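You operate a simulated robot arm through the tools that you are given. There is no shell and no other tool.

You run a simulated robot arm. Do the job below in one go: nothing can be reset, and whatever is moved stays where it is left.

JOB
Put things in order on the top of the card bench. At the end: the small blue ladle stands where the small brown ladle stood; the small grey weight is on the white lot box (marked "BOIL 5"); the small brown ladle stands where the yellow shaker stood; the yellow shaker stands on top of the white jar (marked "PINK 2"); whatever was shut is shut again. Leave all else as you found it, and nothing knocked over.

It is judged by the outcome, as a careful person would: the job done as asked, and still so three seconds after it is handed in. It fails if anything else is knocked over, pushed out of place, dropped, spilled or broken.

ROBOT AND FRAMES
A 7-joint arm with a two-finger gripper, fixed in place. Base frame: the origin is at the foot of the arm, x ahead of it, y to its left, z up; the work surface is at about z = 78. Lengths are in cm, angles in degrees, forces in N, time in s.
With the tool pointing down near the work surface it reaches from about 34 to 72 cm from the base axis. Its first joint turns from -66.0 to 66.0 degrees. Payload 2.45 kg.
Tool frame: the origin (TCP) lies between the finger pads and is the grasp point; the fingertips stand 2.6 cm ahead of it; z points along the fingers, y is the line along which they close. The gripper opens to 9.6 cm. The gripper's body begins 6.9 cm behind the TCP.
Orientation is told as [roll, pitch, yaw] about the base's x, y, z axes, in that order, counted from this pose: with the fingers straight down and closing along the base's y, the tool's x points along the base's -x, its y along +y and its z along -z.

CONTROLS
- The arm moves only by the tool nudge_tool. Its argument "commands" is a list that holds one entry, the list of rows, each a list of 7 numbers: the shift along the tool's x, y, z in units of 25 mm (1.0 is 25 mm), then the turn, a rotation vector about the tool's x, y, z in units of 8 degrees (1.0 is 8 degrees), then the finger opening in m, from 0 to 0.096. In form: [[[x, y, z, rx, ry, rz, grip], ...]]. A call has 1 to 20 rows; each row shifts and turns the commanded pose from where the row before left it, along the tool's axes as they then stand. A call with a number of a shift or a turn outside -1 to 1 is refused whole. Rows are played at 5 a second. More than 5 cm and 8.6 degrees between two rows, or a gripper value outside its range, and nothing of the call is played. A pose out of reach is approached as far as the arm can. The call stops where the force on the tool passes 40 N (or 10 N more than at its start, if that is more) or the arm is blocked; 0.2 s more then pass. Each finger halts on what it meets, pressing with about 33 N; the grip force reading is that of the motor and also rises with nothing between the fingers. The clock runs only during rows and for 0.2 s after the last one: add rows that do not move to give the fingers time. It gives the time, the measured TCP pose, the force on the tool (base axes), the opening and the grip force at its end, in the units of the frame above (readings bear some noise), with the torque about the TCP (base axes, N m) and any sound that the robot's microphone picked up.
- Cameras (640 x 400 px; columns grow to the right, rows downward): "scene" is fixed at [17.11, -40.52, 141.17]; the picture's right is [0.66, -0.75, 0.00], its down [-0.51, -0.45, -0.73] and it looks along [0.55, 0.48, -0.68] (base axes); focal length 334 px, centre (320, 200). "wrist" rides on the gripper at [8.2, 0.3, -9.8] in the tool frame; the picture's right is [-0.04, 1.00, 0.00], its down [-0.73, -0.03, -0.68] and it looks along [-0.68, -0.03, 0.73] (tool axes); focal length 256 px, centre (320, 200).
- get_image(camera): a new picture of that camera. No time passes.
- probe_pixels(camera, pixels): for up to 12 pixels [column, row] of the newest picture of that camera ("zoom" is the newest enlarged one), the place [x, y, z] in the base frame of the surface seen there, good to about 0.3 cm. No time passes.
- zoom(camera, box): a new picture of the part [left, top, right, bottom] of that camera's present view, enlarged. No time passes.
- hand_in(): hands the job in; it is judged then, once.

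Unless the task says otherwise, let go and move clear before handing in.

The tools are called after ">>>" by a JSON object that holds its "name" and its "arguments". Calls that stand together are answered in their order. nudge_tool: Moves the arm, as the interface text tells. Its arguments: {"type":"object","properties":{"commands":{"type":"array"}},"required":["commands"]} The other tools are called the same way: get_image (camera) takes a picture; probe_pixels (camera, pixels) gives the place of the surface under pixels of a picture; zoom (camera, box) takes an enlarged picture of a part of a camera's view; hand_in () hands the job in.

At the start:

```text
time_s: 0.0
tcp_pos: [43.04, -6.98, 106.83]
orientation: [0.0, -0.1, 0.1]
ft_force: [-0.6, -0.1, 0.1]
ft_torque: [-0.01, 0.01, 0.0]
width: 9.57
gripper_force: 0.1
```

scene: 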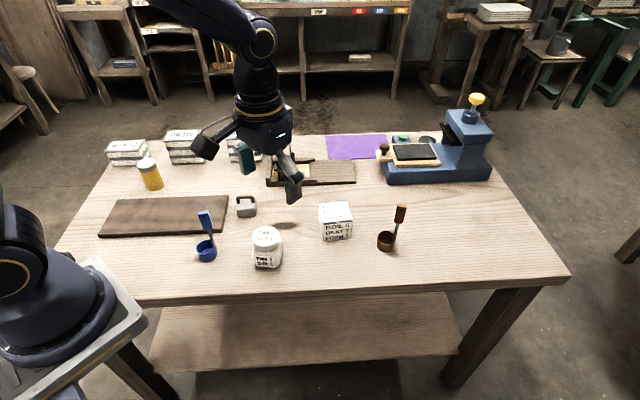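
wrist: 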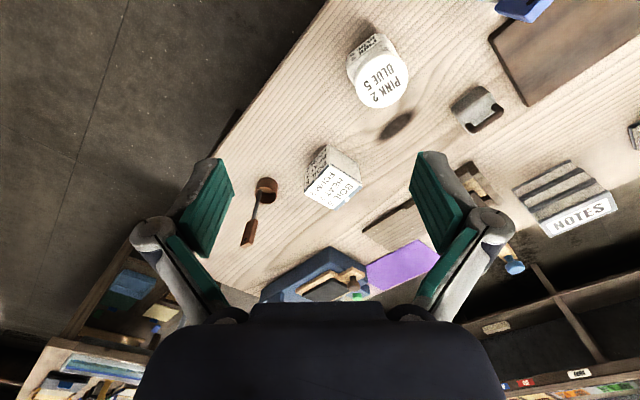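

The scene picture shows the blue ladle near (205,245), the brown ladle near (388,235), the yellow shaker at (150,173), the grey weight at (246,206), the white jar at (267,247) and the white box at (336,220). I'll zoom in for detail before moving anything.

>>> {"name": "zoom", "arguments": {"camera": "scene", "box": [180, 180, 300, 280]}}

>>> {"name": "zoom", "arguments": {"camera": "scene", "box": [300, 180, 420, 280]}}

>>> {"name": "zoom", "arguments": {"camera": "scene", "box": [95, 120, 255, 220]}}

>>> {"name": "zoom", "arguments": {"camera": "scene", "box": [250, 90, 500, 220]}}

>>> {"name": "probe_pixels", "arguments": {"camera": "scene", "pixels": [[148, 162], [153, 180], [205, 222], [206, 253], [246, 199], [246, 212], [266, 237], [267, 262], [335, 212], [337, 232], [400, 214], [386, 241]]}}

```text
4.00 times, centred on (240, 230) of scene
```

zoom: 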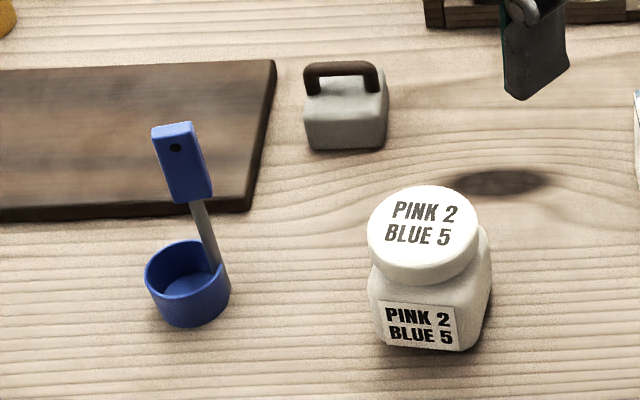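

```text
4.00 times, centred on (360, 230) of scene
```

zoom: 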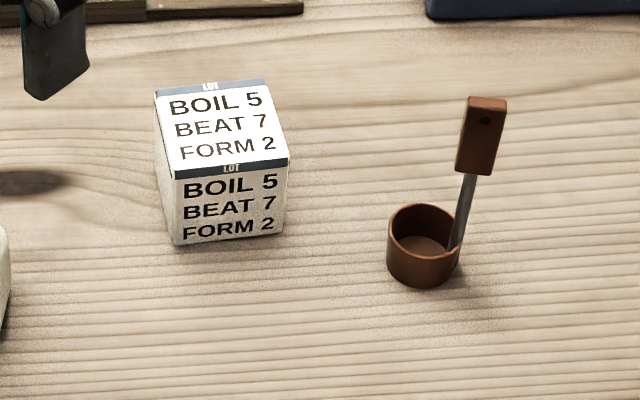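

```text
4.00 times, centred on (175, 170) of scene
```

zoom: 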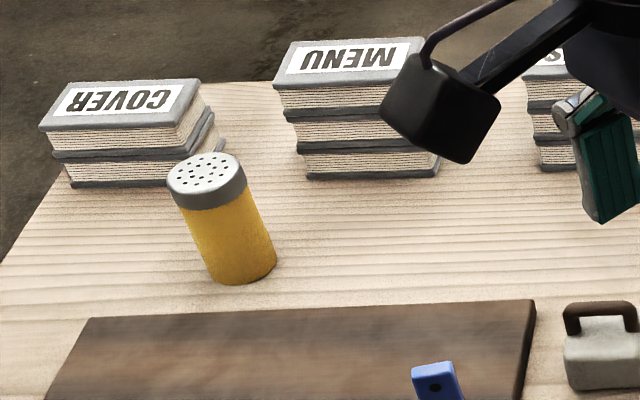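

```text
2.56 times, centred on (375, 155) of scene
```

zoom: 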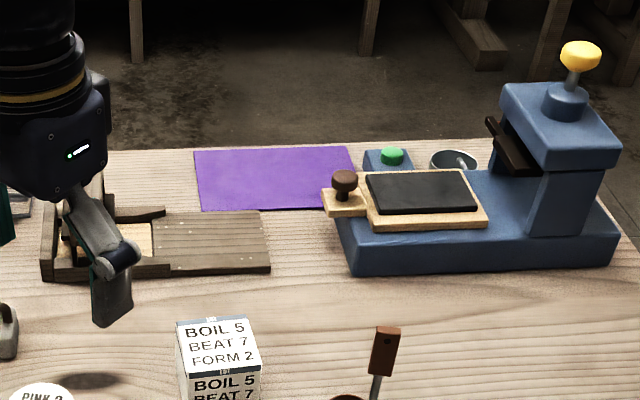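

```text
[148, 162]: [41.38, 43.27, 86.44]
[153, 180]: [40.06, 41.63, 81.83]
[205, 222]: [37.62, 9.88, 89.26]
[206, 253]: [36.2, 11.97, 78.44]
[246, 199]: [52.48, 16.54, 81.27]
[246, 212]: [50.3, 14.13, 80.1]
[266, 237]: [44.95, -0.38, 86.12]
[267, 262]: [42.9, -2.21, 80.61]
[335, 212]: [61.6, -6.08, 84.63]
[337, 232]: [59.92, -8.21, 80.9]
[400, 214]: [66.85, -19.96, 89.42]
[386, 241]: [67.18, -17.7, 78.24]
```

The zooms show the jar's lid is on, the ladle cups are empty and the handles are upright. I'll measure the shaker and its surroundings more finely.

>>> {"name": "zoom", "arguments": {"camera": "scene", "box": [100, 130, 180, 200]}}

```text
5.71 times, centred on (140, 165) of scene
```

zoom: 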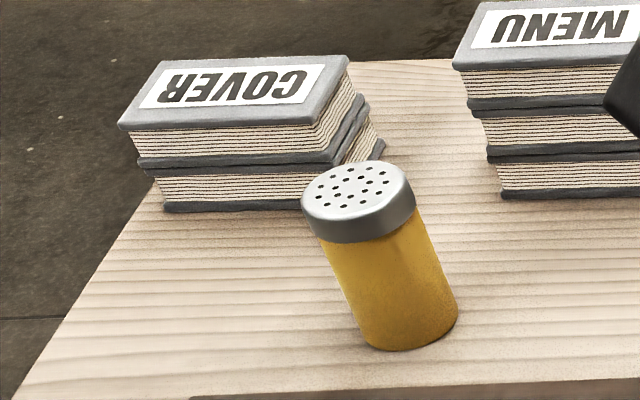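

>>> {"name": "probe_pixels", "arguments": {"camera": "zoom", "pixels": [[357, 193], [306, 200], [410, 188], [355, 164], [350, 220], [335, 260], [410, 235], [405, 352], [375, 155], [510, 190], [340, 70], [458, 68]]}}

>>> {"name": "zoom", "arguments": {"camera": "scene", "box": [230, 210, 310, 280]}}

```text
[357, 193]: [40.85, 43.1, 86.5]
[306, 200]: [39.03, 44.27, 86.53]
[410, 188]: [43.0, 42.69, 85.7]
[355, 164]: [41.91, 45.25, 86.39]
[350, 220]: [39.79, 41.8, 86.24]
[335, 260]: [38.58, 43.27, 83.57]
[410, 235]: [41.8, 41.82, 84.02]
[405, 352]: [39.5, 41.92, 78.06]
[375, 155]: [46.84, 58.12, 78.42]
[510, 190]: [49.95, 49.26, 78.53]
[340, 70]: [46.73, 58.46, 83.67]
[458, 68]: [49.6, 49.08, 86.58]
```

```text
5.71 times, centred on (270, 245) of scene
```

zoom: 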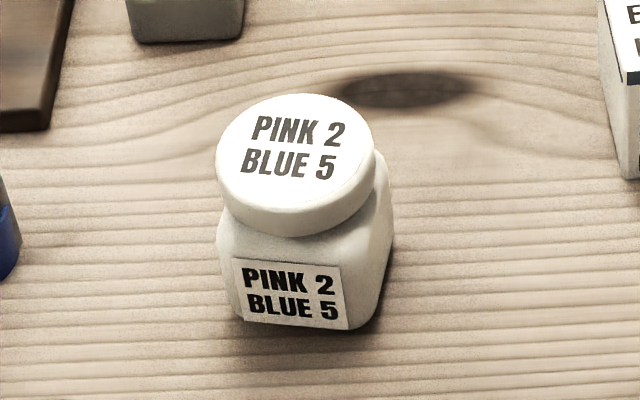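

The shaker is about 4.3 cm wide, centred near (41,43.4), with its top at z 86.5. Next I'll measure the jar lid.

>>> {"name": "probe_pixels", "arguments": {"camera": "zoom", "pixels": [[220, 145], [371, 165], [300, 95], [285, 200], [295, 148], [262, 110], [350, 195], [235, 185], [355, 115], [232, 260], [345, 325], [392, 240]]}}

>>> {"name": "zoom", "arguments": {"camera": "scene", "box": [170, 200, 250, 270]}}

```text
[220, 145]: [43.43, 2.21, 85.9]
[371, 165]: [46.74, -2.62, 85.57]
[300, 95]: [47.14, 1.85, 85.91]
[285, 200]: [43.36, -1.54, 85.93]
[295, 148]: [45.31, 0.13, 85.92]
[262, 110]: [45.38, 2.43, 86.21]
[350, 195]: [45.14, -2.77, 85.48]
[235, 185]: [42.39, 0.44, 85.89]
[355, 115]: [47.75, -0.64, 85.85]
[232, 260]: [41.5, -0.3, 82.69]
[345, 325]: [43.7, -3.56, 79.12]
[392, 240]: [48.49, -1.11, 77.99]
```

```text
5.71 times, centred on (210, 235) of scene
```

zoom: 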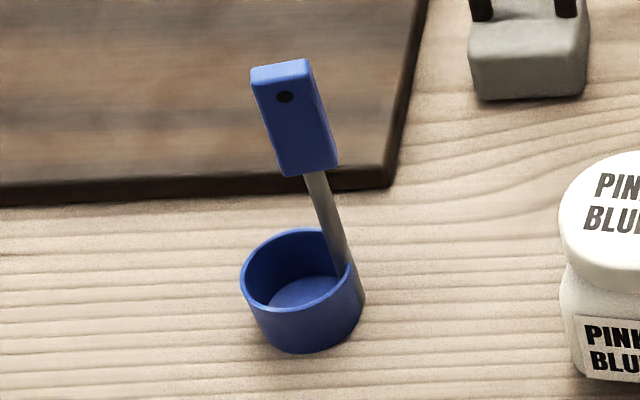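

The jar lid is centred near (45.2,0) with its top at z 85.9. Next are the blue ladle's handle and cup.

>>> {"name": "probe_pixels", "arguments": {"camera": "zoom", "pixels": [[254, 73], [305, 63], [279, 69], [270, 130], [315, 120], [286, 170], [332, 162], [323, 190], [245, 285], [300, 300], [355, 270], [305, 350]]}}

>>> {"name": "zoom", "arguments": {"camera": "scene", "box": [360, 195, 440, 265]}}

```text
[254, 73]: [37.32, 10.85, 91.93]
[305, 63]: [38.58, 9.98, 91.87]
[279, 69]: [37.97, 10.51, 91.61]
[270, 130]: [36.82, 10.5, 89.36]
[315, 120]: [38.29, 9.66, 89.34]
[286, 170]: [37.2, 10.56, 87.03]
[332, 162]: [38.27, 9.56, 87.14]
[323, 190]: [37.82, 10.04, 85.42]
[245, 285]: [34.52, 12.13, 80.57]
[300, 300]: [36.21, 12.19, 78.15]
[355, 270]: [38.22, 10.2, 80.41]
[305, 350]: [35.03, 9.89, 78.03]
```

```text
5.71 times, centred on (400, 230) of scene
```

zoom: 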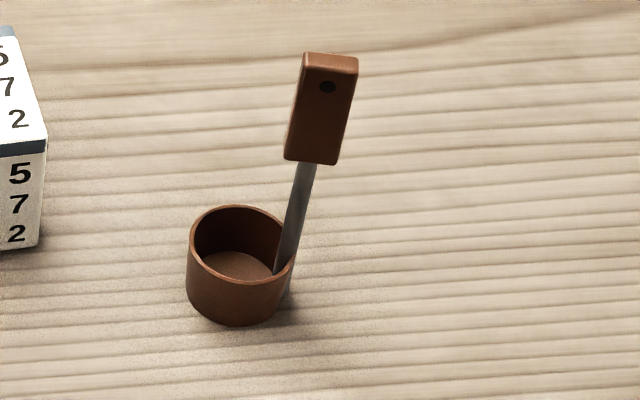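

>>> {"name": "probe_pixels", "arguments": {"camera": "zoom", "pixels": [[305, 57], [355, 62], [330, 60], [302, 100], [345, 110], [290, 155], [330, 160], [303, 180], [190, 250], [238, 268], [290, 265], [242, 210]]}}

>>> {"name": "zoom", "arguments": {"camera": "scene", "box": [220, 180, 280, 230]}}

```text
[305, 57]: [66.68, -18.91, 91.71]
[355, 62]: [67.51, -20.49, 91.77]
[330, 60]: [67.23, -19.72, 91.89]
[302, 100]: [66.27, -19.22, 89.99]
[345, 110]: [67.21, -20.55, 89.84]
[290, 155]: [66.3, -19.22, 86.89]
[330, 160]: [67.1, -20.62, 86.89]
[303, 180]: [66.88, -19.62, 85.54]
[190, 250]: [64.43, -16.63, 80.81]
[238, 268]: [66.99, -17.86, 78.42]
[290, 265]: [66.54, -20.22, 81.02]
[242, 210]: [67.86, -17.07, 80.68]
```

```text
8.00 times, centred on (250, 205) of scene
```

zoom: 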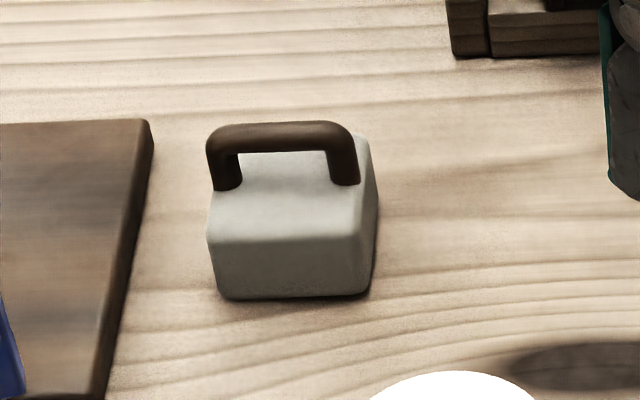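

>>> {"name": "probe_pixels", "arguments": {"camera": "zoom", "pixels": [[225, 130], [340, 130], [282, 135], [215, 170], [350, 175], [280, 180], [212, 235], [365, 235], [220, 290], [365, 290], [375, 190], [290, 225]]}}

>>> {"name": "zoom", "arguments": {"camera": "scene", "box": [300, 190, 370, 250]}}

```text
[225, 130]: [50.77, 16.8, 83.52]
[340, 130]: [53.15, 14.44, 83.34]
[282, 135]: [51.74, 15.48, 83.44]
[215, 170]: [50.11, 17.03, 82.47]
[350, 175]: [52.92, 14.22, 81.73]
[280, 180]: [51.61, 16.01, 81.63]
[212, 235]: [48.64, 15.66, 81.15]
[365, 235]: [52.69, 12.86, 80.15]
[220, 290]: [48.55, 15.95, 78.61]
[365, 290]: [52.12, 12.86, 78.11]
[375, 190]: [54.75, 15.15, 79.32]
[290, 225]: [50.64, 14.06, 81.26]
```

```text
6.67 times, centred on (335, 220) of scene
```

zoom: 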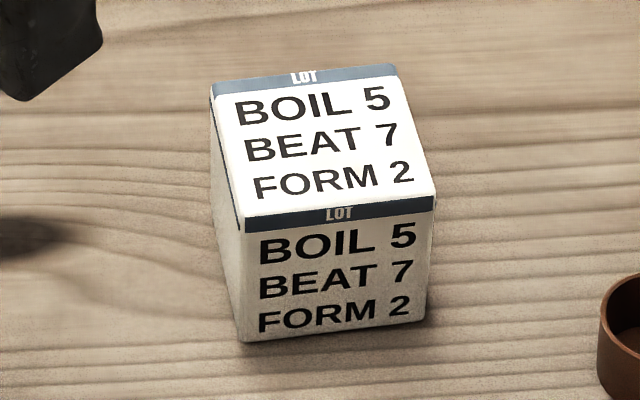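

>>> {"name": "probe_pixels", "arguments": {"camera": "zoom", "pixels": [[214, 85], [390, 70], [432, 195], [243, 225], [322, 140], [250, 330], [415, 310]]}}

>>> {"name": "probe_pixels", "arguments": {"camera": "scene", "pixels": [[110, 232], [225, 197], [220, 233], [270, 180], [312, 160], [285, 180], [165, 150], [183, 132], [240, 145]]}}

```text
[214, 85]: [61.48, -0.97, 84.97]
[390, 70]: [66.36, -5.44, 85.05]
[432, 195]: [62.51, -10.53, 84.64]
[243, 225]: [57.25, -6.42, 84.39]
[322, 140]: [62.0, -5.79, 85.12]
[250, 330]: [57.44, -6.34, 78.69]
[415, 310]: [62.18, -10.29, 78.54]
```

```text
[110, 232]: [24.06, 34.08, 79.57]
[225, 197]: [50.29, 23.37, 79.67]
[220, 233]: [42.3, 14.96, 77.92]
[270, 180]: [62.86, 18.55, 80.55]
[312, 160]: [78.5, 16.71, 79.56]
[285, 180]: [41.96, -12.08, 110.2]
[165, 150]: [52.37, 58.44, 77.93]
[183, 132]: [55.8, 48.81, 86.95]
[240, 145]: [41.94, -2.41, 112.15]
```

Box top centre is about (61.9,-5.8,85), and the weight's handle runs from (50.8,16.8) to (53.2,14.4). I'll travel high to a point above the shaker for a closer look.

>>> {"name": "nudge_tool", "arguments": {"commands": [[[0.04, 1, 0, 0, 0, 0, 0.075], [0.04, 1, 0, 0, 0, 0, 0.075], [0.04, 1, 0, 0, 0, 0, 0.075], [0.04, 1, 0, 0, 0, 0, 0.075], [0.04, 1, 0, 0, 0, 0, 0.075], [0.04, 1, 0, 0, 0, 0, 0.075], [0.04, 1, 0, 0, 0, 0, 0.075], [0.04, 1, 0, 0, 0, 0, 0.075], [0.04, 1, 0, 0, 0, 0, 0.075], [0.04, 1, 0, 0, 0, 0, 0.075], [0.04, 1, 0, 0, 0, 0, 0.075], [0.04, 1, 0, 0, 0, 0, 0.075], [0.04, 1, 0, 0, 0, 0, 0.075], [0.04, 1, 0, 0, 0, 0, 0.075], [0.04, 1, 0, 0, 0, 0, 0.075], [0.04, 1, 0, 0, 0, 0, 0.075], [0.04, 1, 0, 0, 0, 0, 0.075], [0.04, 1, 0, 0, 0, 0, 0.075], [0.04, 1, 0, 0, 0, 0, 0.075], [0.04, 1, 0, 0, 0, 0, 0.075]]]}}

>>> {"name": "get_image", "arguments": {"camera": "wrist"}}

>>> {"name": "get_image", "arguments": {"camera": "scene"}}

```text
time_s: 4.2
tcp_pos: [41.03, 43.04, 106.85]
orientation: [0.0, 0.0, 0.0]
ft_force: [-0.1, 0.9, 0.1]
ft_torque: [0.01, -0.01, 0.03]
width: 7.51
gripper_force: 0.1
```

```text
taken
```

wrist: 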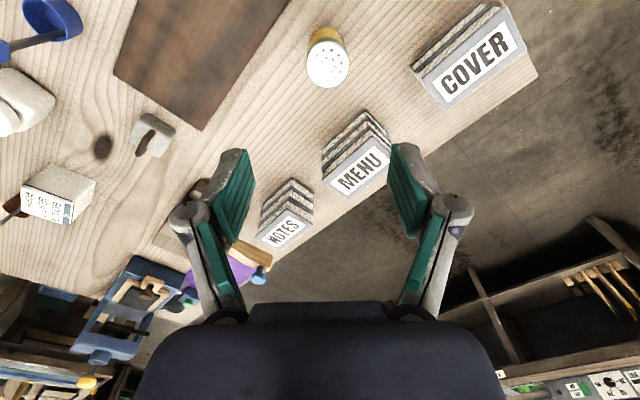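

```text
taken
```

scene: 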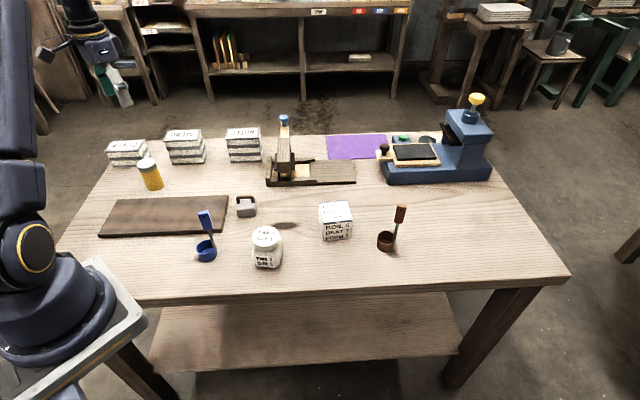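

The arm is over the shaker, which shows at (327,60) in the wrist picture. I'll zoom and probe for its centre.

>>> {"name": "zoom", "arguments": {"camera": "wrist", "box": [280, 10, 380, 110]}}

```text
4.00 times, centred on (330, 60) of wrist
```

zoom: 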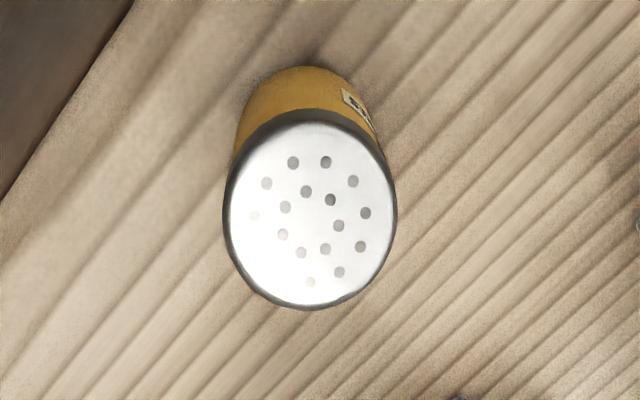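

>>> {"name": "probe_pixels", "arguments": {"camera": "zoom", "pixels": [[312, 213], [232, 210], [392, 213], [312, 128], [312, 298], [302, 75]]}}

```text
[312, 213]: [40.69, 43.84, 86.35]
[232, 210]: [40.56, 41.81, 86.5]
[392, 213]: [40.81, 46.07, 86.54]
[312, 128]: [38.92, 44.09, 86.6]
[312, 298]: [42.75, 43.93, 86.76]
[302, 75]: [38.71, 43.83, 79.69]
```

The centre comes out at about (40.87, 43.78). I'll go down to just above the shaker with the fingers straddling it and check.

>>> {"name": "nudge_tool", "arguments": {"commands": [[[0.03, 0.14, 0.5, 0, 0, 0, 0.075], [0.04, 0.15, 1, 0, 0, 0, 0.075], [0, 0, 1, 0, 0, 0, 0.075], [0, 0, 1, 0, 0, 0, 0.075], [0, 0, 1, 0, 0, 0, 0.075], [0, 0, 1, 0, 0, 0, 0.075], [0, 0, 0.8, 0, 0, 0, 0.075], [0, 0, 0.4, 0, 0, 0, 0.075]]]}}

>>> {"name": "get_image", "arguments": {"camera": "wrist"}}

>>> {"name": "zoom", "arguments": {"camera": "scene", "box": [100, 110, 220, 210]}}

```text
time_s: 6.0
tcp_pos: [40.73, 43.7, 90.04]
orientation: [0.0, 0.0, 0.0]
ft_force: [-0.7, -0.3, -0.2]
ft_torque: [-0.01, 0.0, 0.0]
width: 7.49
gripper_force: 0.0
```

```text
taken
```

wrist: 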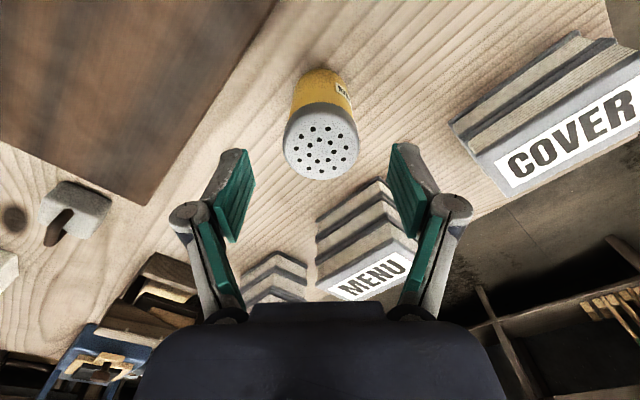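

```text
4.00 times, centred on (160, 160) of scene
```

zoom: 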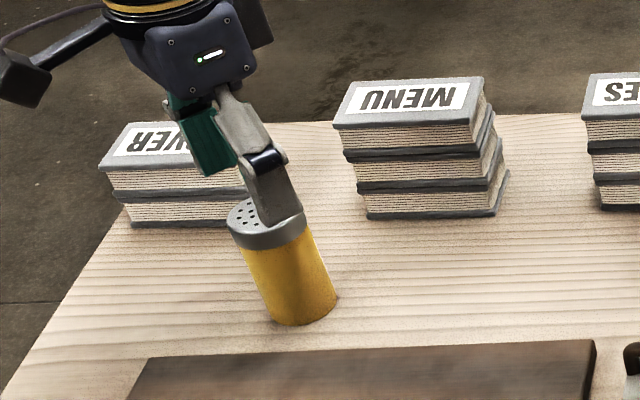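

The shaker's cap at (320,142) lies midway between the fingers at (250,195) and (393,190). I'll lower to z 82.6 and close.

>>> {"name": "nudge_tool", "arguments": {"commands": [[[-0.05, 0.02, 0.8, 0, 0, 0, 0.075], [0, 0, 0.8, 0, 0, 0, 0.075], [0, 0, 0.8, 0, 0, 0, 0.075], [0, 0, 0.56, 0, 0, 0, 0.075], [0, 0, 0, 0, 0, 0, 0.06], [0, 0, 0, 0, 0, 0, 0.05], [0, 0, 0, 0, 0, 0, 0.035], [0, 0, 0, 0, 0, 0, 0.03], [0, 0, 0, 0, 0, 0, 0.03], [0, 0, 0, 0, 0, 0, 0.03]]]}}

>>> {"name": "get_image", "arguments": {"camera": "wrist"}}

>>> {"name": "zoom", "arguments": {"camera": "scene", "box": [100, 110, 220, 210]}}

```text
time_s: 8.2
tcp_pos: [41.0, 43.91, 82.73]
orientation: [0.0, 0.0, 0.0]
ft_force: [-1.3, 0.2, -0.1]
ft_torque: [-0.04, 0.0, -0.01]
width: 4.48
gripper_force: 32.9
```

```text
taken
```

wrist: 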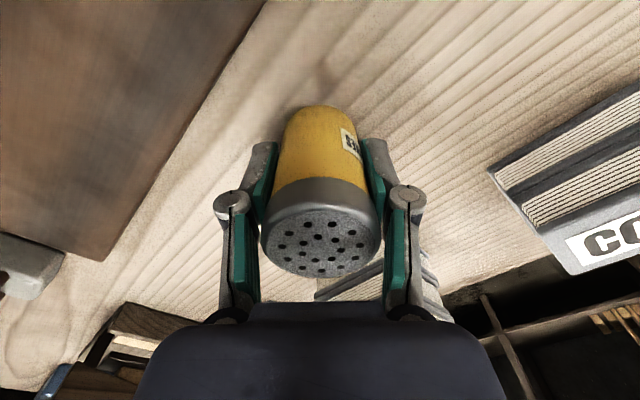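

```text
4.00 times, centred on (160, 160) of scene
```

zoom: 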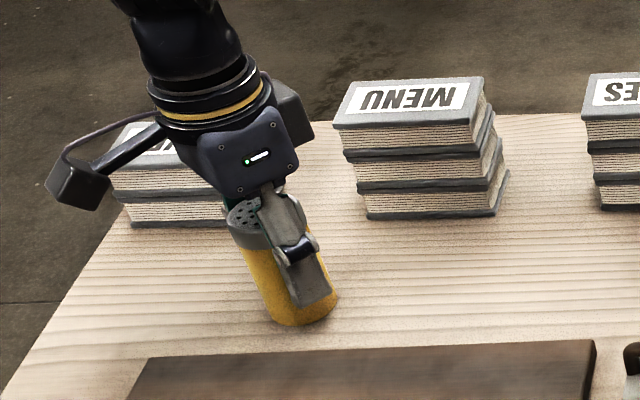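

The gripper holds the shaker at a width of 4.48 cm. I'll lift it straight up.

>>> {"name": "nudge_tool", "arguments": {"commands": [[[0, 0, -0.3, 0, 0, 0, 0.03], [0, 0, -0.6, 0, 0, 0, 0.03], [0, 0, -0.8, 0, 0, 0, 0.03], [0, 0, -0.8, 0, 0, 0, 0.03], [0, 0, -0.8, 0, 0, 0, 0.03], [0, 0, -0.8, 0, 0, 0, 0.03], [0, 0, -0.8, 0, 0, 0, 0.03], [0, 0, -0.8, 0, 0, 0, 0.03], [0, 0, -0.8, 0, 0, 0, 0.03], [0, 0, -0.4, 0, 0, 0, 0.03]]]}}

>>> {"name": "get_image", "arguments": {"camera": "wrist"}}

>>> {"name": "get_image", "arguments": {"camera": "scene"}}

```text
time_s: 10.4
tcp_pos: [41.02, 43.75, 99.86]
orientation: [0.1, -0.1, 0.0]
ft_force: [0.0, 0.3, -0.5]
ft_torque: [0.03, 0.0, 0.03]
width: 4.48
gripper_force: 32.6
```

```text
taken
```

wrist: 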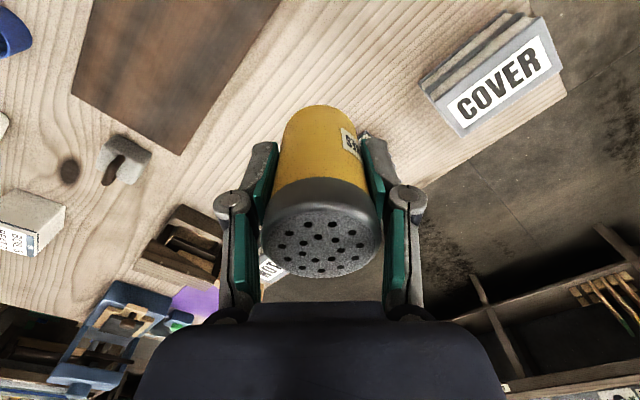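

```text
taken
```

scene: 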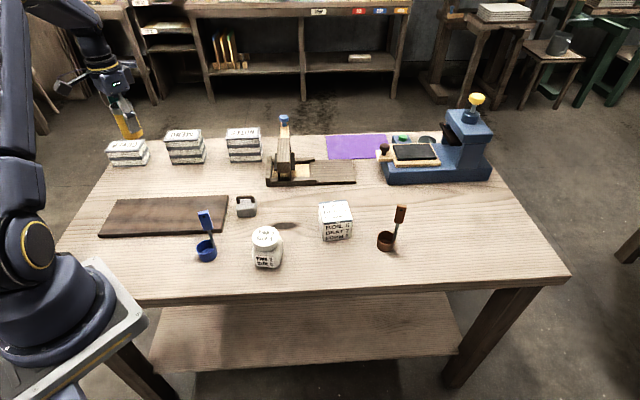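

The shaker came up cleanly. I'll carry it across at z 100, so its bottom is near 95 and clear of everything, to a point above the jar.

>>> {"name": "nudge_tool", "arguments": {"commands": [[[-0.02, -0.4, 0, 0, 0, 0, 0.03], [-0.08, -0.7, 0, 0, 0, 0, 0.03], [-0.1, -1, 0, 0, 0, 0, 0.03], [-0.1, -1, 0, 0, 0, 0, 0.03], [-0.1, -1, 0, 0, 0, 0, 0.03], [-0.1, -1, 0, 0, 0, 0, 0.03], [-0.1, -1, 0, 0, 0, 0, 0.03], [-0.1, -1, 0, 0, 0, 0, 0.03], [-0.1, -1, 0, 0, 0, 0, 0.03], [-0.1, -1, 0, 0, 0, 0, 0.03], [-0.1, -1, 0, 0, 0, 0, 0.03], [-0.1, -1, 0, 0, 0, 0, 0.03], [-0.1, -1, 0, 0, 0, 0, 0.03], [-0.1, -1, 0, 0, 0, 0, 0.03], [-0.1, -1, 0, 0, 0, 0, 0.03], [-0.1, -1, 0, 0, 0, 0, 0.03], [-0.1, -1, 0, 0, 0, 0, 0.03], [-0.1, -1, 0, 0, 0, 0, 0.03], [-0.05, -0.42, 0, 0, 0, 0, 0.03], [0, 0, 0, 0, 0, 0, 0.03]]]}}

>>> {"name": "get_image", "arguments": {"camera": "wrist"}}

>>> {"name": "get_image", "arguments": {"camera": "scene"}}

```text
time_s: 14.6
tcp_pos: [45.36, -0.05, 100.0]
orientation: [0.1, 0.0, 0.1]
ft_force: [-0.1, -0.7, -0.7]
ft_torque: [0.0, 0.03, -0.01]
width: 4.45
gripper_force: 33.4
```

```text
taken
```

wrist: 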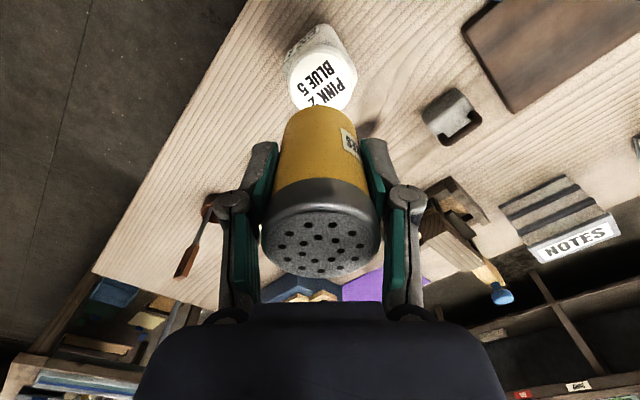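

```text
taken
```

scene: 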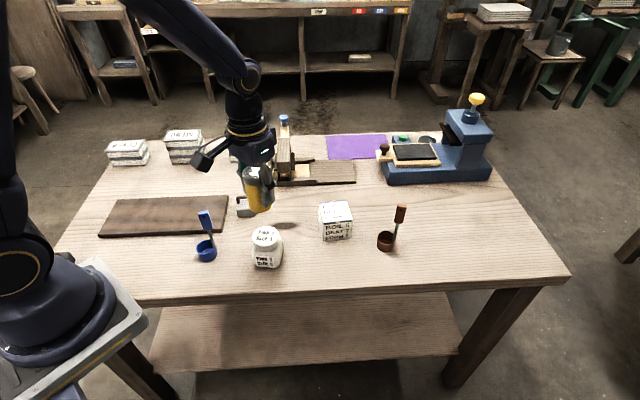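

The jar lid shows at about (322,78) in the wrist picture, just past the held shaker. I'll zoom in and probe its edges.

>>> {"name": "zoom", "arguments": {"camera": "wrist", "box": [270, 20, 370, 120]}}

```text
4.00 times, centred on (320, 70) of wrist
```

zoom: 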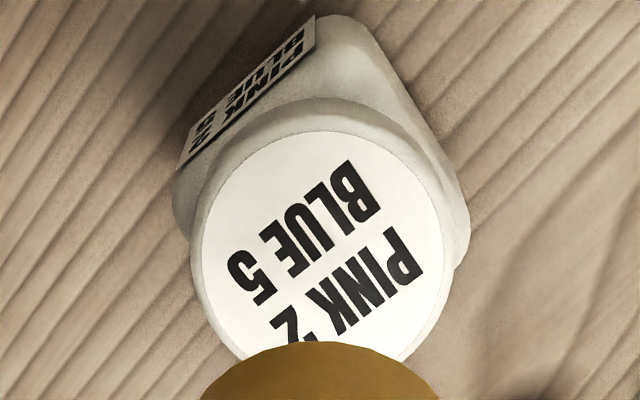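

>>> {"name": "probe_pixels", "arguments": {"camera": "zoom", "pixels": [[200, 255], [440, 255], [320, 138], [320, 255], [320, 300]]}}

```text
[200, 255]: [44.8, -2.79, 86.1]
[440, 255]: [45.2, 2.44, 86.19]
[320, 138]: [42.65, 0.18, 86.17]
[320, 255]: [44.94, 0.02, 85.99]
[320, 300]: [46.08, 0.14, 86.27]
```

The lid centre comes out near (45.1,-0.1) at z 86.1, so contact should come at TCP z of about 90.7. I'll lower to 91.2 first.

>>> {"name": "nudge_tool", "arguments": {"commands": [[[0.04, -0.02, 0.6, 0, 0, 0, 0.03], [0, 0, 0.8, 0, 0, 0, 0.03], [0, 0, 0.8, 0, 0, 0, 0.03], [0, 0, 0.7, 0, 0, 0, 0.03], [0, 0, 0.4, 0, 0, 0, 0.03], [0, 0, 0.2, 0, 0, 0, 0.03], [0, 0, 0, 0, 0, 0, 0.03]]]}}

>>> {"name": "get_image", "arguments": {"camera": "wrist"}}

>>> {"name": "zoom", "arguments": {"camera": "scene", "box": [220, 180, 320, 280]}}

```text
time_s: 16.2
tcp_pos: [45.27, 0.02, 91.13]
orientation: [0.1, -0.1, 0.0]
ft_force: [0.1, 0.2, -1.5]
ft_torque: [0.04, 0.03, 0.03]
width: 4.46
gripper_force: 33.1
```

```text
taken
```

wrist: 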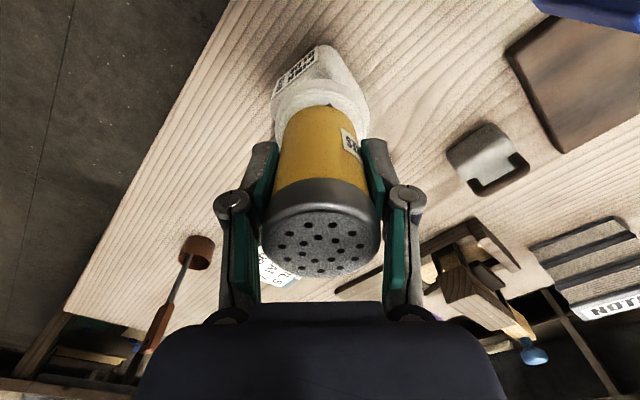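

```text
4.00 times, centred on (270, 230) of scene
```

zoom: 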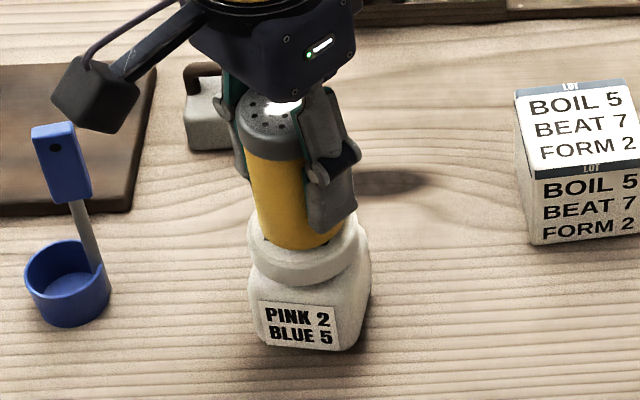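

The shaker hangs centred just above the lid. I'll lower in small steps until the force reading shows contact.

>>> {"name": "nudge_tool", "arguments": {"commands": [[[0, 0, 0.06, 0, 0, 0, 0.03], [0, 0, 0.06, 0, 0, 0, 0.03], [0, 0, 0, 0, 0, 0, 0.03]]]}}

```text
time_s: 17.0
tcp_pos: [45.11, -0.0, 90.92]
orientation: [0.0, 0.0, 0.0]
ft_force: [0.8, -0.6, -0.2]
ft_torque: [0.02, -0.01, -0.02]
width: 4.48
gripper_force: 32.5
```

>>> {"name": "nudge_tool", "arguments": {"commands": [[[0, 0, 0.04, 0, 0, 0, 0.03], [0, 0, 0, 0, 0, 0, 0.03]]]}}

```text
time_s: 17.6
tcp_pos: [45.23, -0.14, 90.73]
orientation: [0.0, -0.1, 0.1]
ft_force: [0.7, 0.2, -0.4]
ft_torque: [-0.03, 0.01, 0.0]
width: 4.5
gripper_force: 32.7
```

>>> {"name": "nudge_tool", "arguments": {"commands": [[[0, 0, 0.04, 0, 0, 0, 0.03], [0, 0, 0, 0, 0, 0, 0.03]]]}}

```text
time_s: 18.2
tcp_pos: [45.22, -0.05, 90.63]
orientation: [-0.1, -0.1, 0.0]
ft_force: [-1.4, -0.3, 13.8]
ft_torque: [0.0, 0.06, 0.0]
width: 4.46
gripper_force: 32.6
```

Contact reads 13.8 N. I'll ease off slightly and open.

>>> {"name": "nudge_tool", "arguments": {"commands": [[[0, 0, -0.015, 0, 0, 0, 0.03], [0, 0, 0, 0, 0, 0, 0.048], [0, 0, 0, 0, 0, 0, 0.054], [0, 0, 0, 0, 0, 0, 0.062], [0, 0, 0, 0, 0, 0, 0.07], [0, 0, 0, 0, 0, 0, 0.075], [0, 0, 0, 0, 0, 0, 0.075]]]}}

>>> {"name": "get_image", "arguments": {"camera": "wrist"}}

>>> {"name": "zoom", "arguments": {"camera": "scene", "box": [220, 180, 320, 280]}}

```text
time_s: 19.8
tcp_pos: [45.11, 0.07, 90.8]
orientation: [0.0, 0.0, 0.1]
ft_force: [0.1, 0.6, 0.4]
ft_torque: [0.02, -0.01, 0.01]
width: 7.51
gripper_force: 0.0
```

```text
taken
```

wrist: 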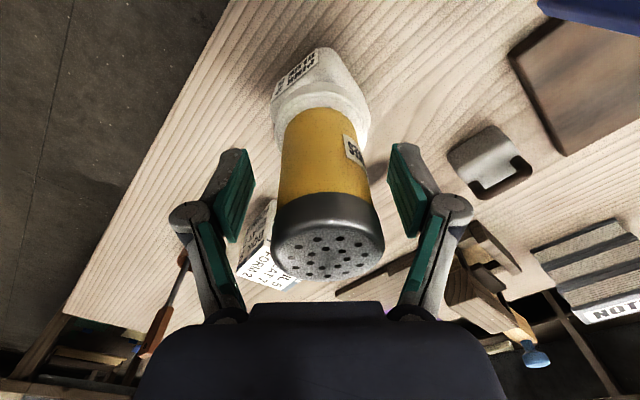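

```text
4.00 times, centred on (270, 230) of scene
```

zoom: 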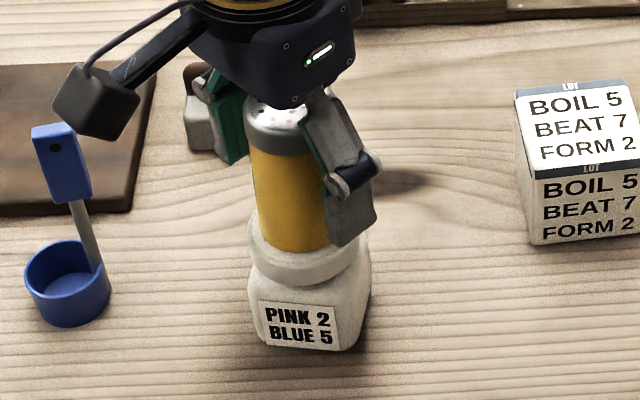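

The shaker is released and stands on the lid, though it looks slightly shifted. I'll check that it is upright before I back off.

>>> {"name": "zoom", "arguments": {"camera": "scene", "box": [240, 195, 310, 275]}}

>>> {"name": "zoom", "arguments": {"camera": "wrist", "box": [240, 30, 420, 300]}}

```text
5.00 times, centred on (275, 235) of scene
```

zoom: 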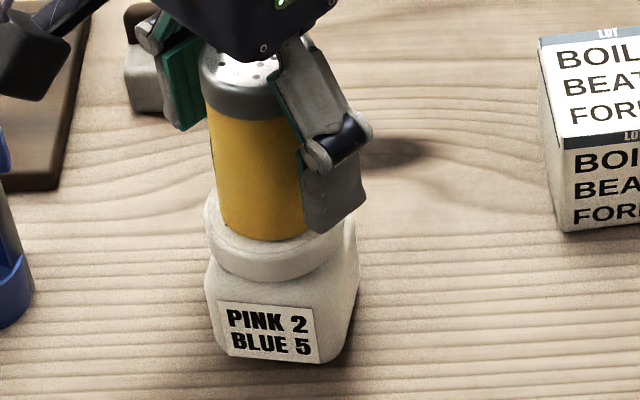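

```text
1.48 times, centred on (330, 165) of wrist
```

zoom: 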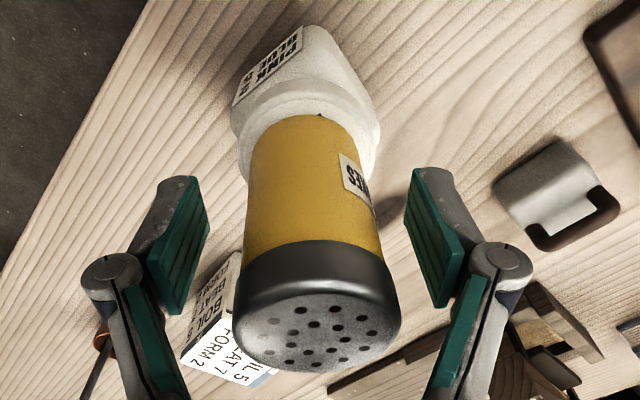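

The shaker stands upright on the lid with good clearance to both fingers. I'll retreat straight up.

>>> {"name": "nudge_tool", "arguments": {"commands": [[[0, 0, -0.3, 0, 0, 0, 0.08], [0, 0, -0.6, 0, 0, 0, 0.08], [0, 0, -1, 0, 0, 0, 0.08], [0, 0, -1, 0, 0, 0, 0.08], [0, 0, -1, 0, 0, 0, 0.08], [0, 0, -1, 0, 0, 0, 0.08], [0, 0, -0.4, 0, 0, 0, 0.08], [0, 0, 0, 0, 0, 0, 0.08]]]}}

>>> {"name": "get_image", "arguments": {"camera": "wrist"}}

>>> {"name": "zoom", "arguments": {"camera": "scene", "box": [240, 195, 310, 275]}}

```text
time_s: 21.6
tcp_pos: [45.32, 0.01, 103.96]
orientation: [0.0, 0.0, 0.0]
ft_force: [-0.6, 0.5, -0.1]
ft_torque: [0.02, 0.0, -0.05]
width: 7.99
gripper_force: 0.0
```

```text
taken
```

wrist: 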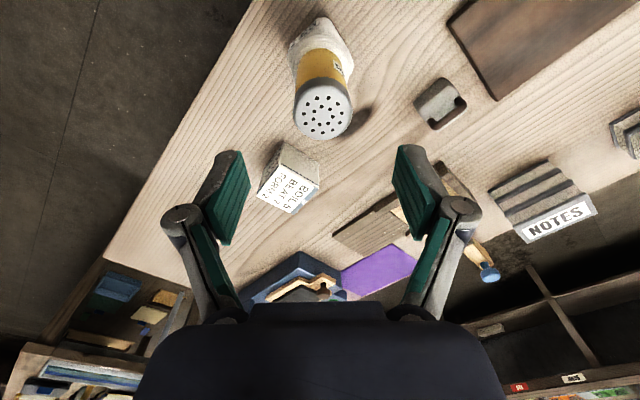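

```text
5.00 times, centred on (275, 235) of scene
```

zoom: 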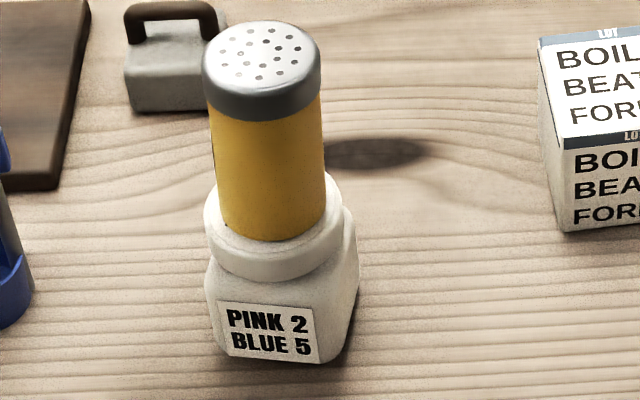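

The shaker stands on the lid. I'll probe how well it is centred, by cap rim, base and lid edge.

>>> {"name": "probe_pixels", "arguments": {"camera": "zoom", "pixels": [[262, 52], [207, 60], [318, 55], [260, 26], [268, 88], [210, 210], [342, 215], [336, 195], [225, 225], [270, 238], [270, 260]]}}

>>> {"name": "zoom", "arguments": {"camera": "wrist", "box": [270, 5, 380, 150]}}

```text
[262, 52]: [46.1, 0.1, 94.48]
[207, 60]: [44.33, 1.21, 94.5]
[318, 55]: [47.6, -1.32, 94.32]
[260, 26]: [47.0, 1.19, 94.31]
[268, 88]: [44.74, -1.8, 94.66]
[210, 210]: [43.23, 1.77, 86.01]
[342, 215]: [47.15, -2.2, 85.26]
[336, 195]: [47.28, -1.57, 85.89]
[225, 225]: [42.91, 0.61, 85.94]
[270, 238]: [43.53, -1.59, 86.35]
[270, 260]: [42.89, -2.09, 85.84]
```

```text
2.76 times, centred on (325, 78) of wrist
```

zoom: 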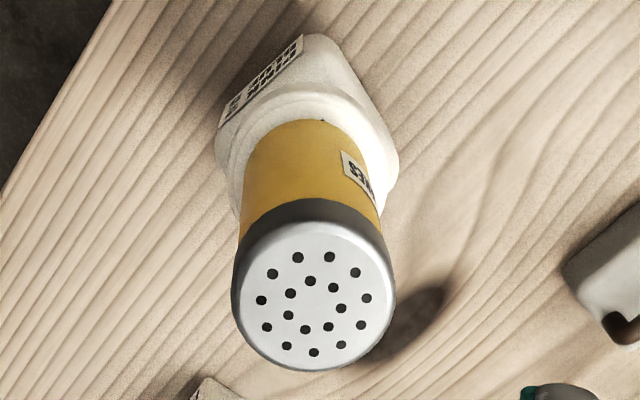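

The cap centre probes at about (45.9,0), roughly 0.7 cm ahead of the lid centre, so the shaker may be leaning or shifted. I'll look at its base closely.

>>> {"name": "zoom", "arguments": {"camera": "scene", "box": [248, 220, 288, 255]}}

>>> {"name": "zoom", "arguments": {"camera": "wrist", "box": [290, 25, 350, 80]}}

```text
11.43 times, centred on (268, 238) of scene
```

zoom: 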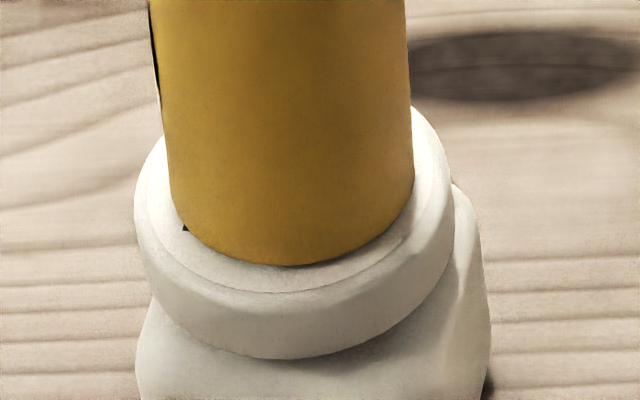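

```text
7.27 times, centred on (320, 52) of wrist
```

zoom: 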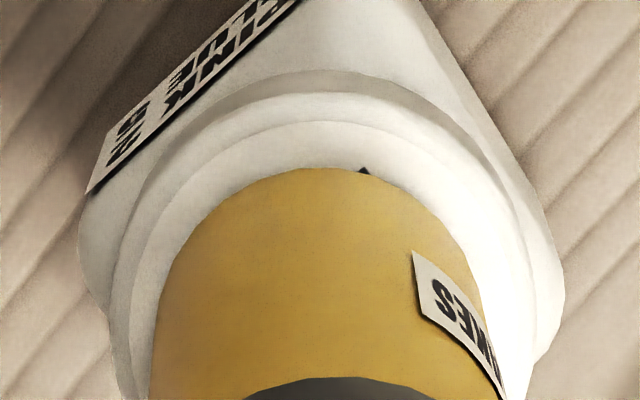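

The base looks centred on the lid, but the cap probes hint at a slight lean toward +x. I'll let a second pass without moving and measure the cap's tilt with many points.

>>> {"name": "nudge_tool", "arguments": {"commands": [[[0, 0, 0, 0, 0, 0, 0.08], [0, 0, 0, 0, 0, 0, 0.08], [0, 0, 0, 0, 0, 0, 0.08], [0, 0, 0, 0, 0, 0, 0.08]]]}}

>>> {"name": "zoom", "arguments": {"camera": "wrist", "box": [270, 5, 380, 150]}}

>>> {"name": "probe_pixels", "arguments": {"camera": "zoom", "pixels": [[313, 235], [290, 240], [335, 240], [313, 350], [290, 345], [335, 345], [250, 295], [375, 295], [255, 270], [370, 270], [255, 320], [370, 320]]}}

>>> {"name": "zoom", "arguments": {"camera": "scene", "box": [230, 195, 300, 275]}}

```text
time_s: 22.6
tcp_pos: [45.28, 0.03, 103.91]
orientation: [0.0, 0.0, 0.0]
ft_force: [0.0, -0.8, 0.0]
ft_torque: [-0.01, 0.04, -0.01]
width: 8.0
gripper_force: 0.1
```

```text
2.76 times, centred on (325, 78) of wrist
```

zoom: 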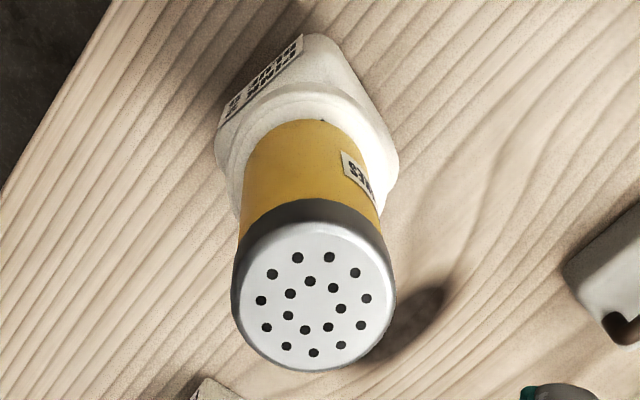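

```text
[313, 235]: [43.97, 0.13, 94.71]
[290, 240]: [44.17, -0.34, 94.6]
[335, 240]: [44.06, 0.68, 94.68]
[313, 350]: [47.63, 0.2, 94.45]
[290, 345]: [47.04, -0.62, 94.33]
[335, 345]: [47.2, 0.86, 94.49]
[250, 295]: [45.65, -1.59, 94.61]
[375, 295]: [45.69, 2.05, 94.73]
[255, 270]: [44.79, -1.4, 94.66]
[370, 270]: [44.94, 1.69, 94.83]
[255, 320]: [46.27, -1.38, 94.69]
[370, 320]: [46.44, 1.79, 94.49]
```

```text
5.00 times, centred on (265, 235) of scene
```

zoom: 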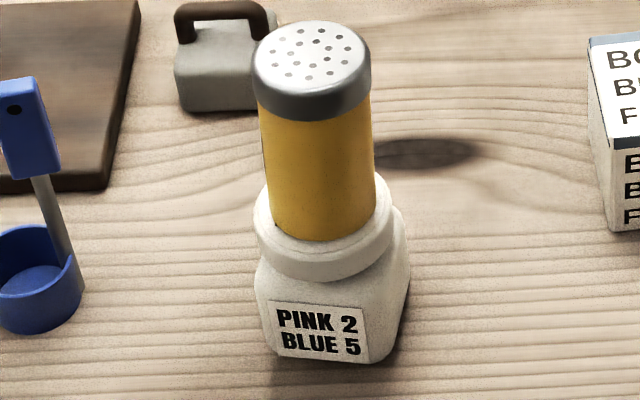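

The cap still reads about 4 degrees of tilt and is not moving. I'll probe the lid's exposed ring to see whether the lid itself is level, and the shaker's base edge.

>>> {"name": "zoom", "arguments": {"camera": "scene", "box": [248, 220, 288, 255]}}

>>> {"name": "probe_pixels", "arguments": {"camera": "zoom", "pixels": [[150, 170], [155, 210], [180, 245], [220, 270], [290, 280], [360, 265], [410, 230], [435, 180], [425, 130], [290, 255], [190, 225], [405, 190]]}}

```text
11.43 times, centred on (268, 238) of scene
```

zoom: 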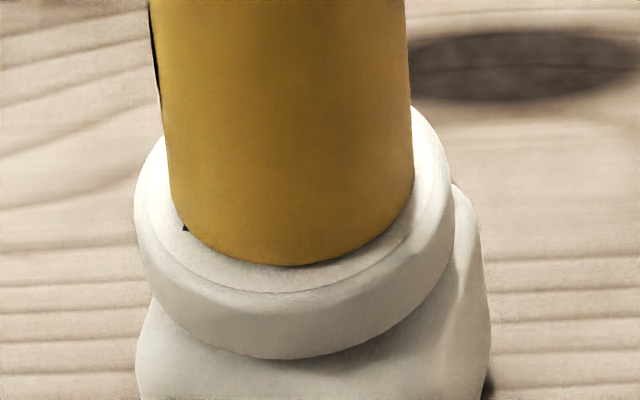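

```text
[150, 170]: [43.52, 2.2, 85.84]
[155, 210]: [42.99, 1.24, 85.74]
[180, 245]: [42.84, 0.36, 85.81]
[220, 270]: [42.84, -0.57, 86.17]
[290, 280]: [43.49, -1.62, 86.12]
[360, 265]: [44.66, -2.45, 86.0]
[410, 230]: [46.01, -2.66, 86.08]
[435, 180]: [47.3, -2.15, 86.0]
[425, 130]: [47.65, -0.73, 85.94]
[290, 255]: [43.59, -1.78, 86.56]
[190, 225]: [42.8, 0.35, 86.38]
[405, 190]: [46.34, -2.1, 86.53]
```

The lid ring is level, between z 85.8 and 86.2, and the shaker's base sits centred on it with a static lean of about 4 degrees. I'll record a fine baseline of the cap, move on towards the brown ladle (which takes a few seconds), and then compare for drift.

>>> {"name": "zoom", "arguments": {"camera": "scene", "box": [243, 192, 283, 217]}}

>>> {"name": "nudge_tool", "arguments": {"commands": [[[-0.3, 0, -0.3, 0, 0, 0, 0.05], [-1, 0, -0.1, 0, 0, 0, 0.05], [-1, 0, 0, 0, 0, 0, 0.05], [-1, -0.3, 0, 0, 0, 0, 0.05], [-1, -1, 0, 0, 0, 0, 0.05], [-1, -1, 0, 0, 0, 0, 0.05], [-1, -1, 0, 0, 0, 0, 0.05], [-1, -1, 0, 0, 0, 0, 0.05], [-1, -1, 0, 0, 0, 0, 0.05], [-0.3, -1, 0, 0, 0, 0, 0.05], [0, -1, 0, 0, 0, 0, 0.05], [0, -0.6, 0, 0, 0, 0, 0.05], [0, 0, 0, 0, 0, 0, 0.05]]]}}

>>> {"name": "zoom", "arguments": {"camera": "scene", "box": [243, 192, 283, 217]}}

>>> {"name": "get_image", "arguments": {"camera": "wrist"}}

>>> {"name": "get_image", "arguments": {"camera": "scene"}}

```text
16.00 times, centred on (263, 204) of scene
```

zoom: 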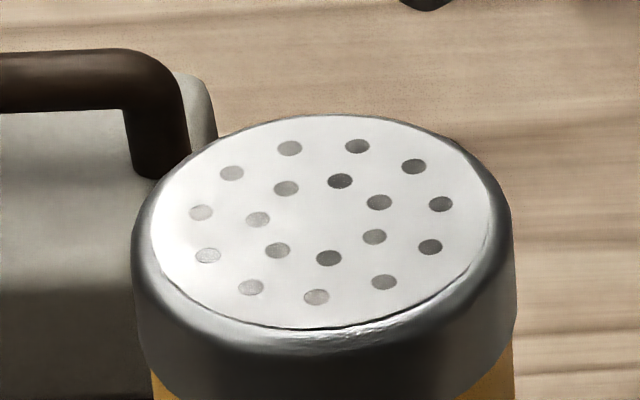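

```text
time_s: 25.4
tcp_pos: [66.8, -19.82, 105.03]
orientation: [0.1, -0.1, 0.0]
ft_force: [-0.4, 0.7, -0.1]
ft_torque: [-0.03, 0.0, -0.02]
width: 4.98
gripper_force: 0.0
```

```text
16.00 times, centred on (263, 204) of scene
```

zoom: 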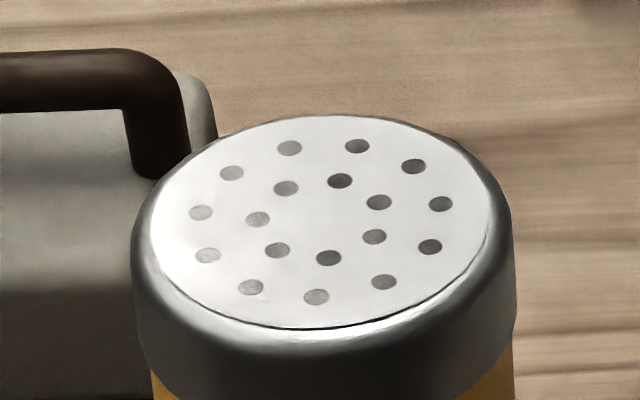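

```text
taken
```

wrist: 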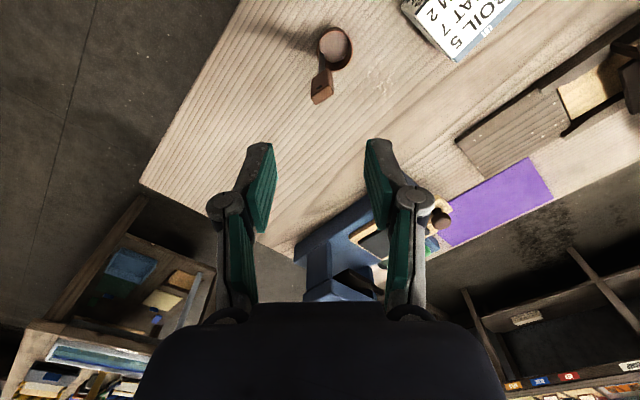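

```text
taken
```

scene: 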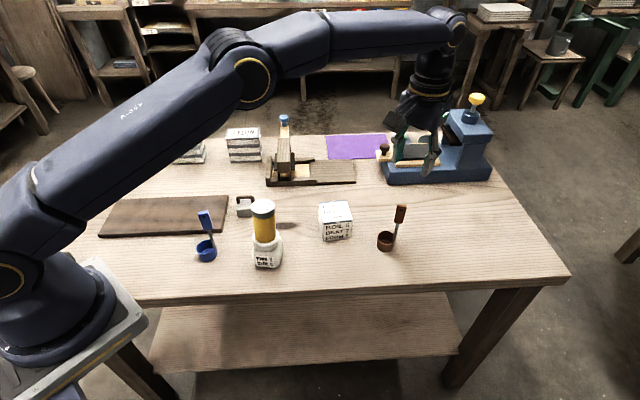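

The shaker's cap is identical to the pixel after 3 s, so it is stable. Next, a close look at the brown ladle, which shows at (330,60) in the wrist picture.

>>> {"name": "zoom", "arguments": {"camera": "wrist", "box": [285, 10, 385, 120]}}

```text
3.64 times, centred on (335, 65) of wrist
```

zoom: 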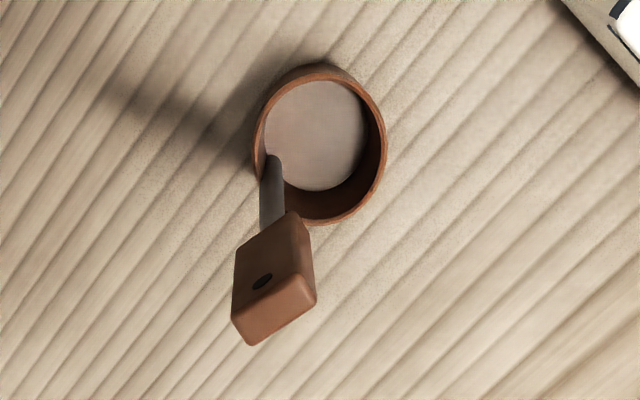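

>>> {"name": "probe_pixels", "arguments": {"camera": "zoom", "pixels": [[240, 325], [298, 283], [310, 300], [253, 339], [275, 312], [272, 185], [318, 75], [382, 145], [318, 215], [258, 145], [318, 140]]}}

```text
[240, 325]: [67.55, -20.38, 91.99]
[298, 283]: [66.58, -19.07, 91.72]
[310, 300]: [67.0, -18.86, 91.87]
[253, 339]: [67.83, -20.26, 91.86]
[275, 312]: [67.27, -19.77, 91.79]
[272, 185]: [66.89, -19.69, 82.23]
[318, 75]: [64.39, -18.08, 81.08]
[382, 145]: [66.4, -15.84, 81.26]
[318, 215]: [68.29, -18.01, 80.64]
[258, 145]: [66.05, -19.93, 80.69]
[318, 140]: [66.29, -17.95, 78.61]
```

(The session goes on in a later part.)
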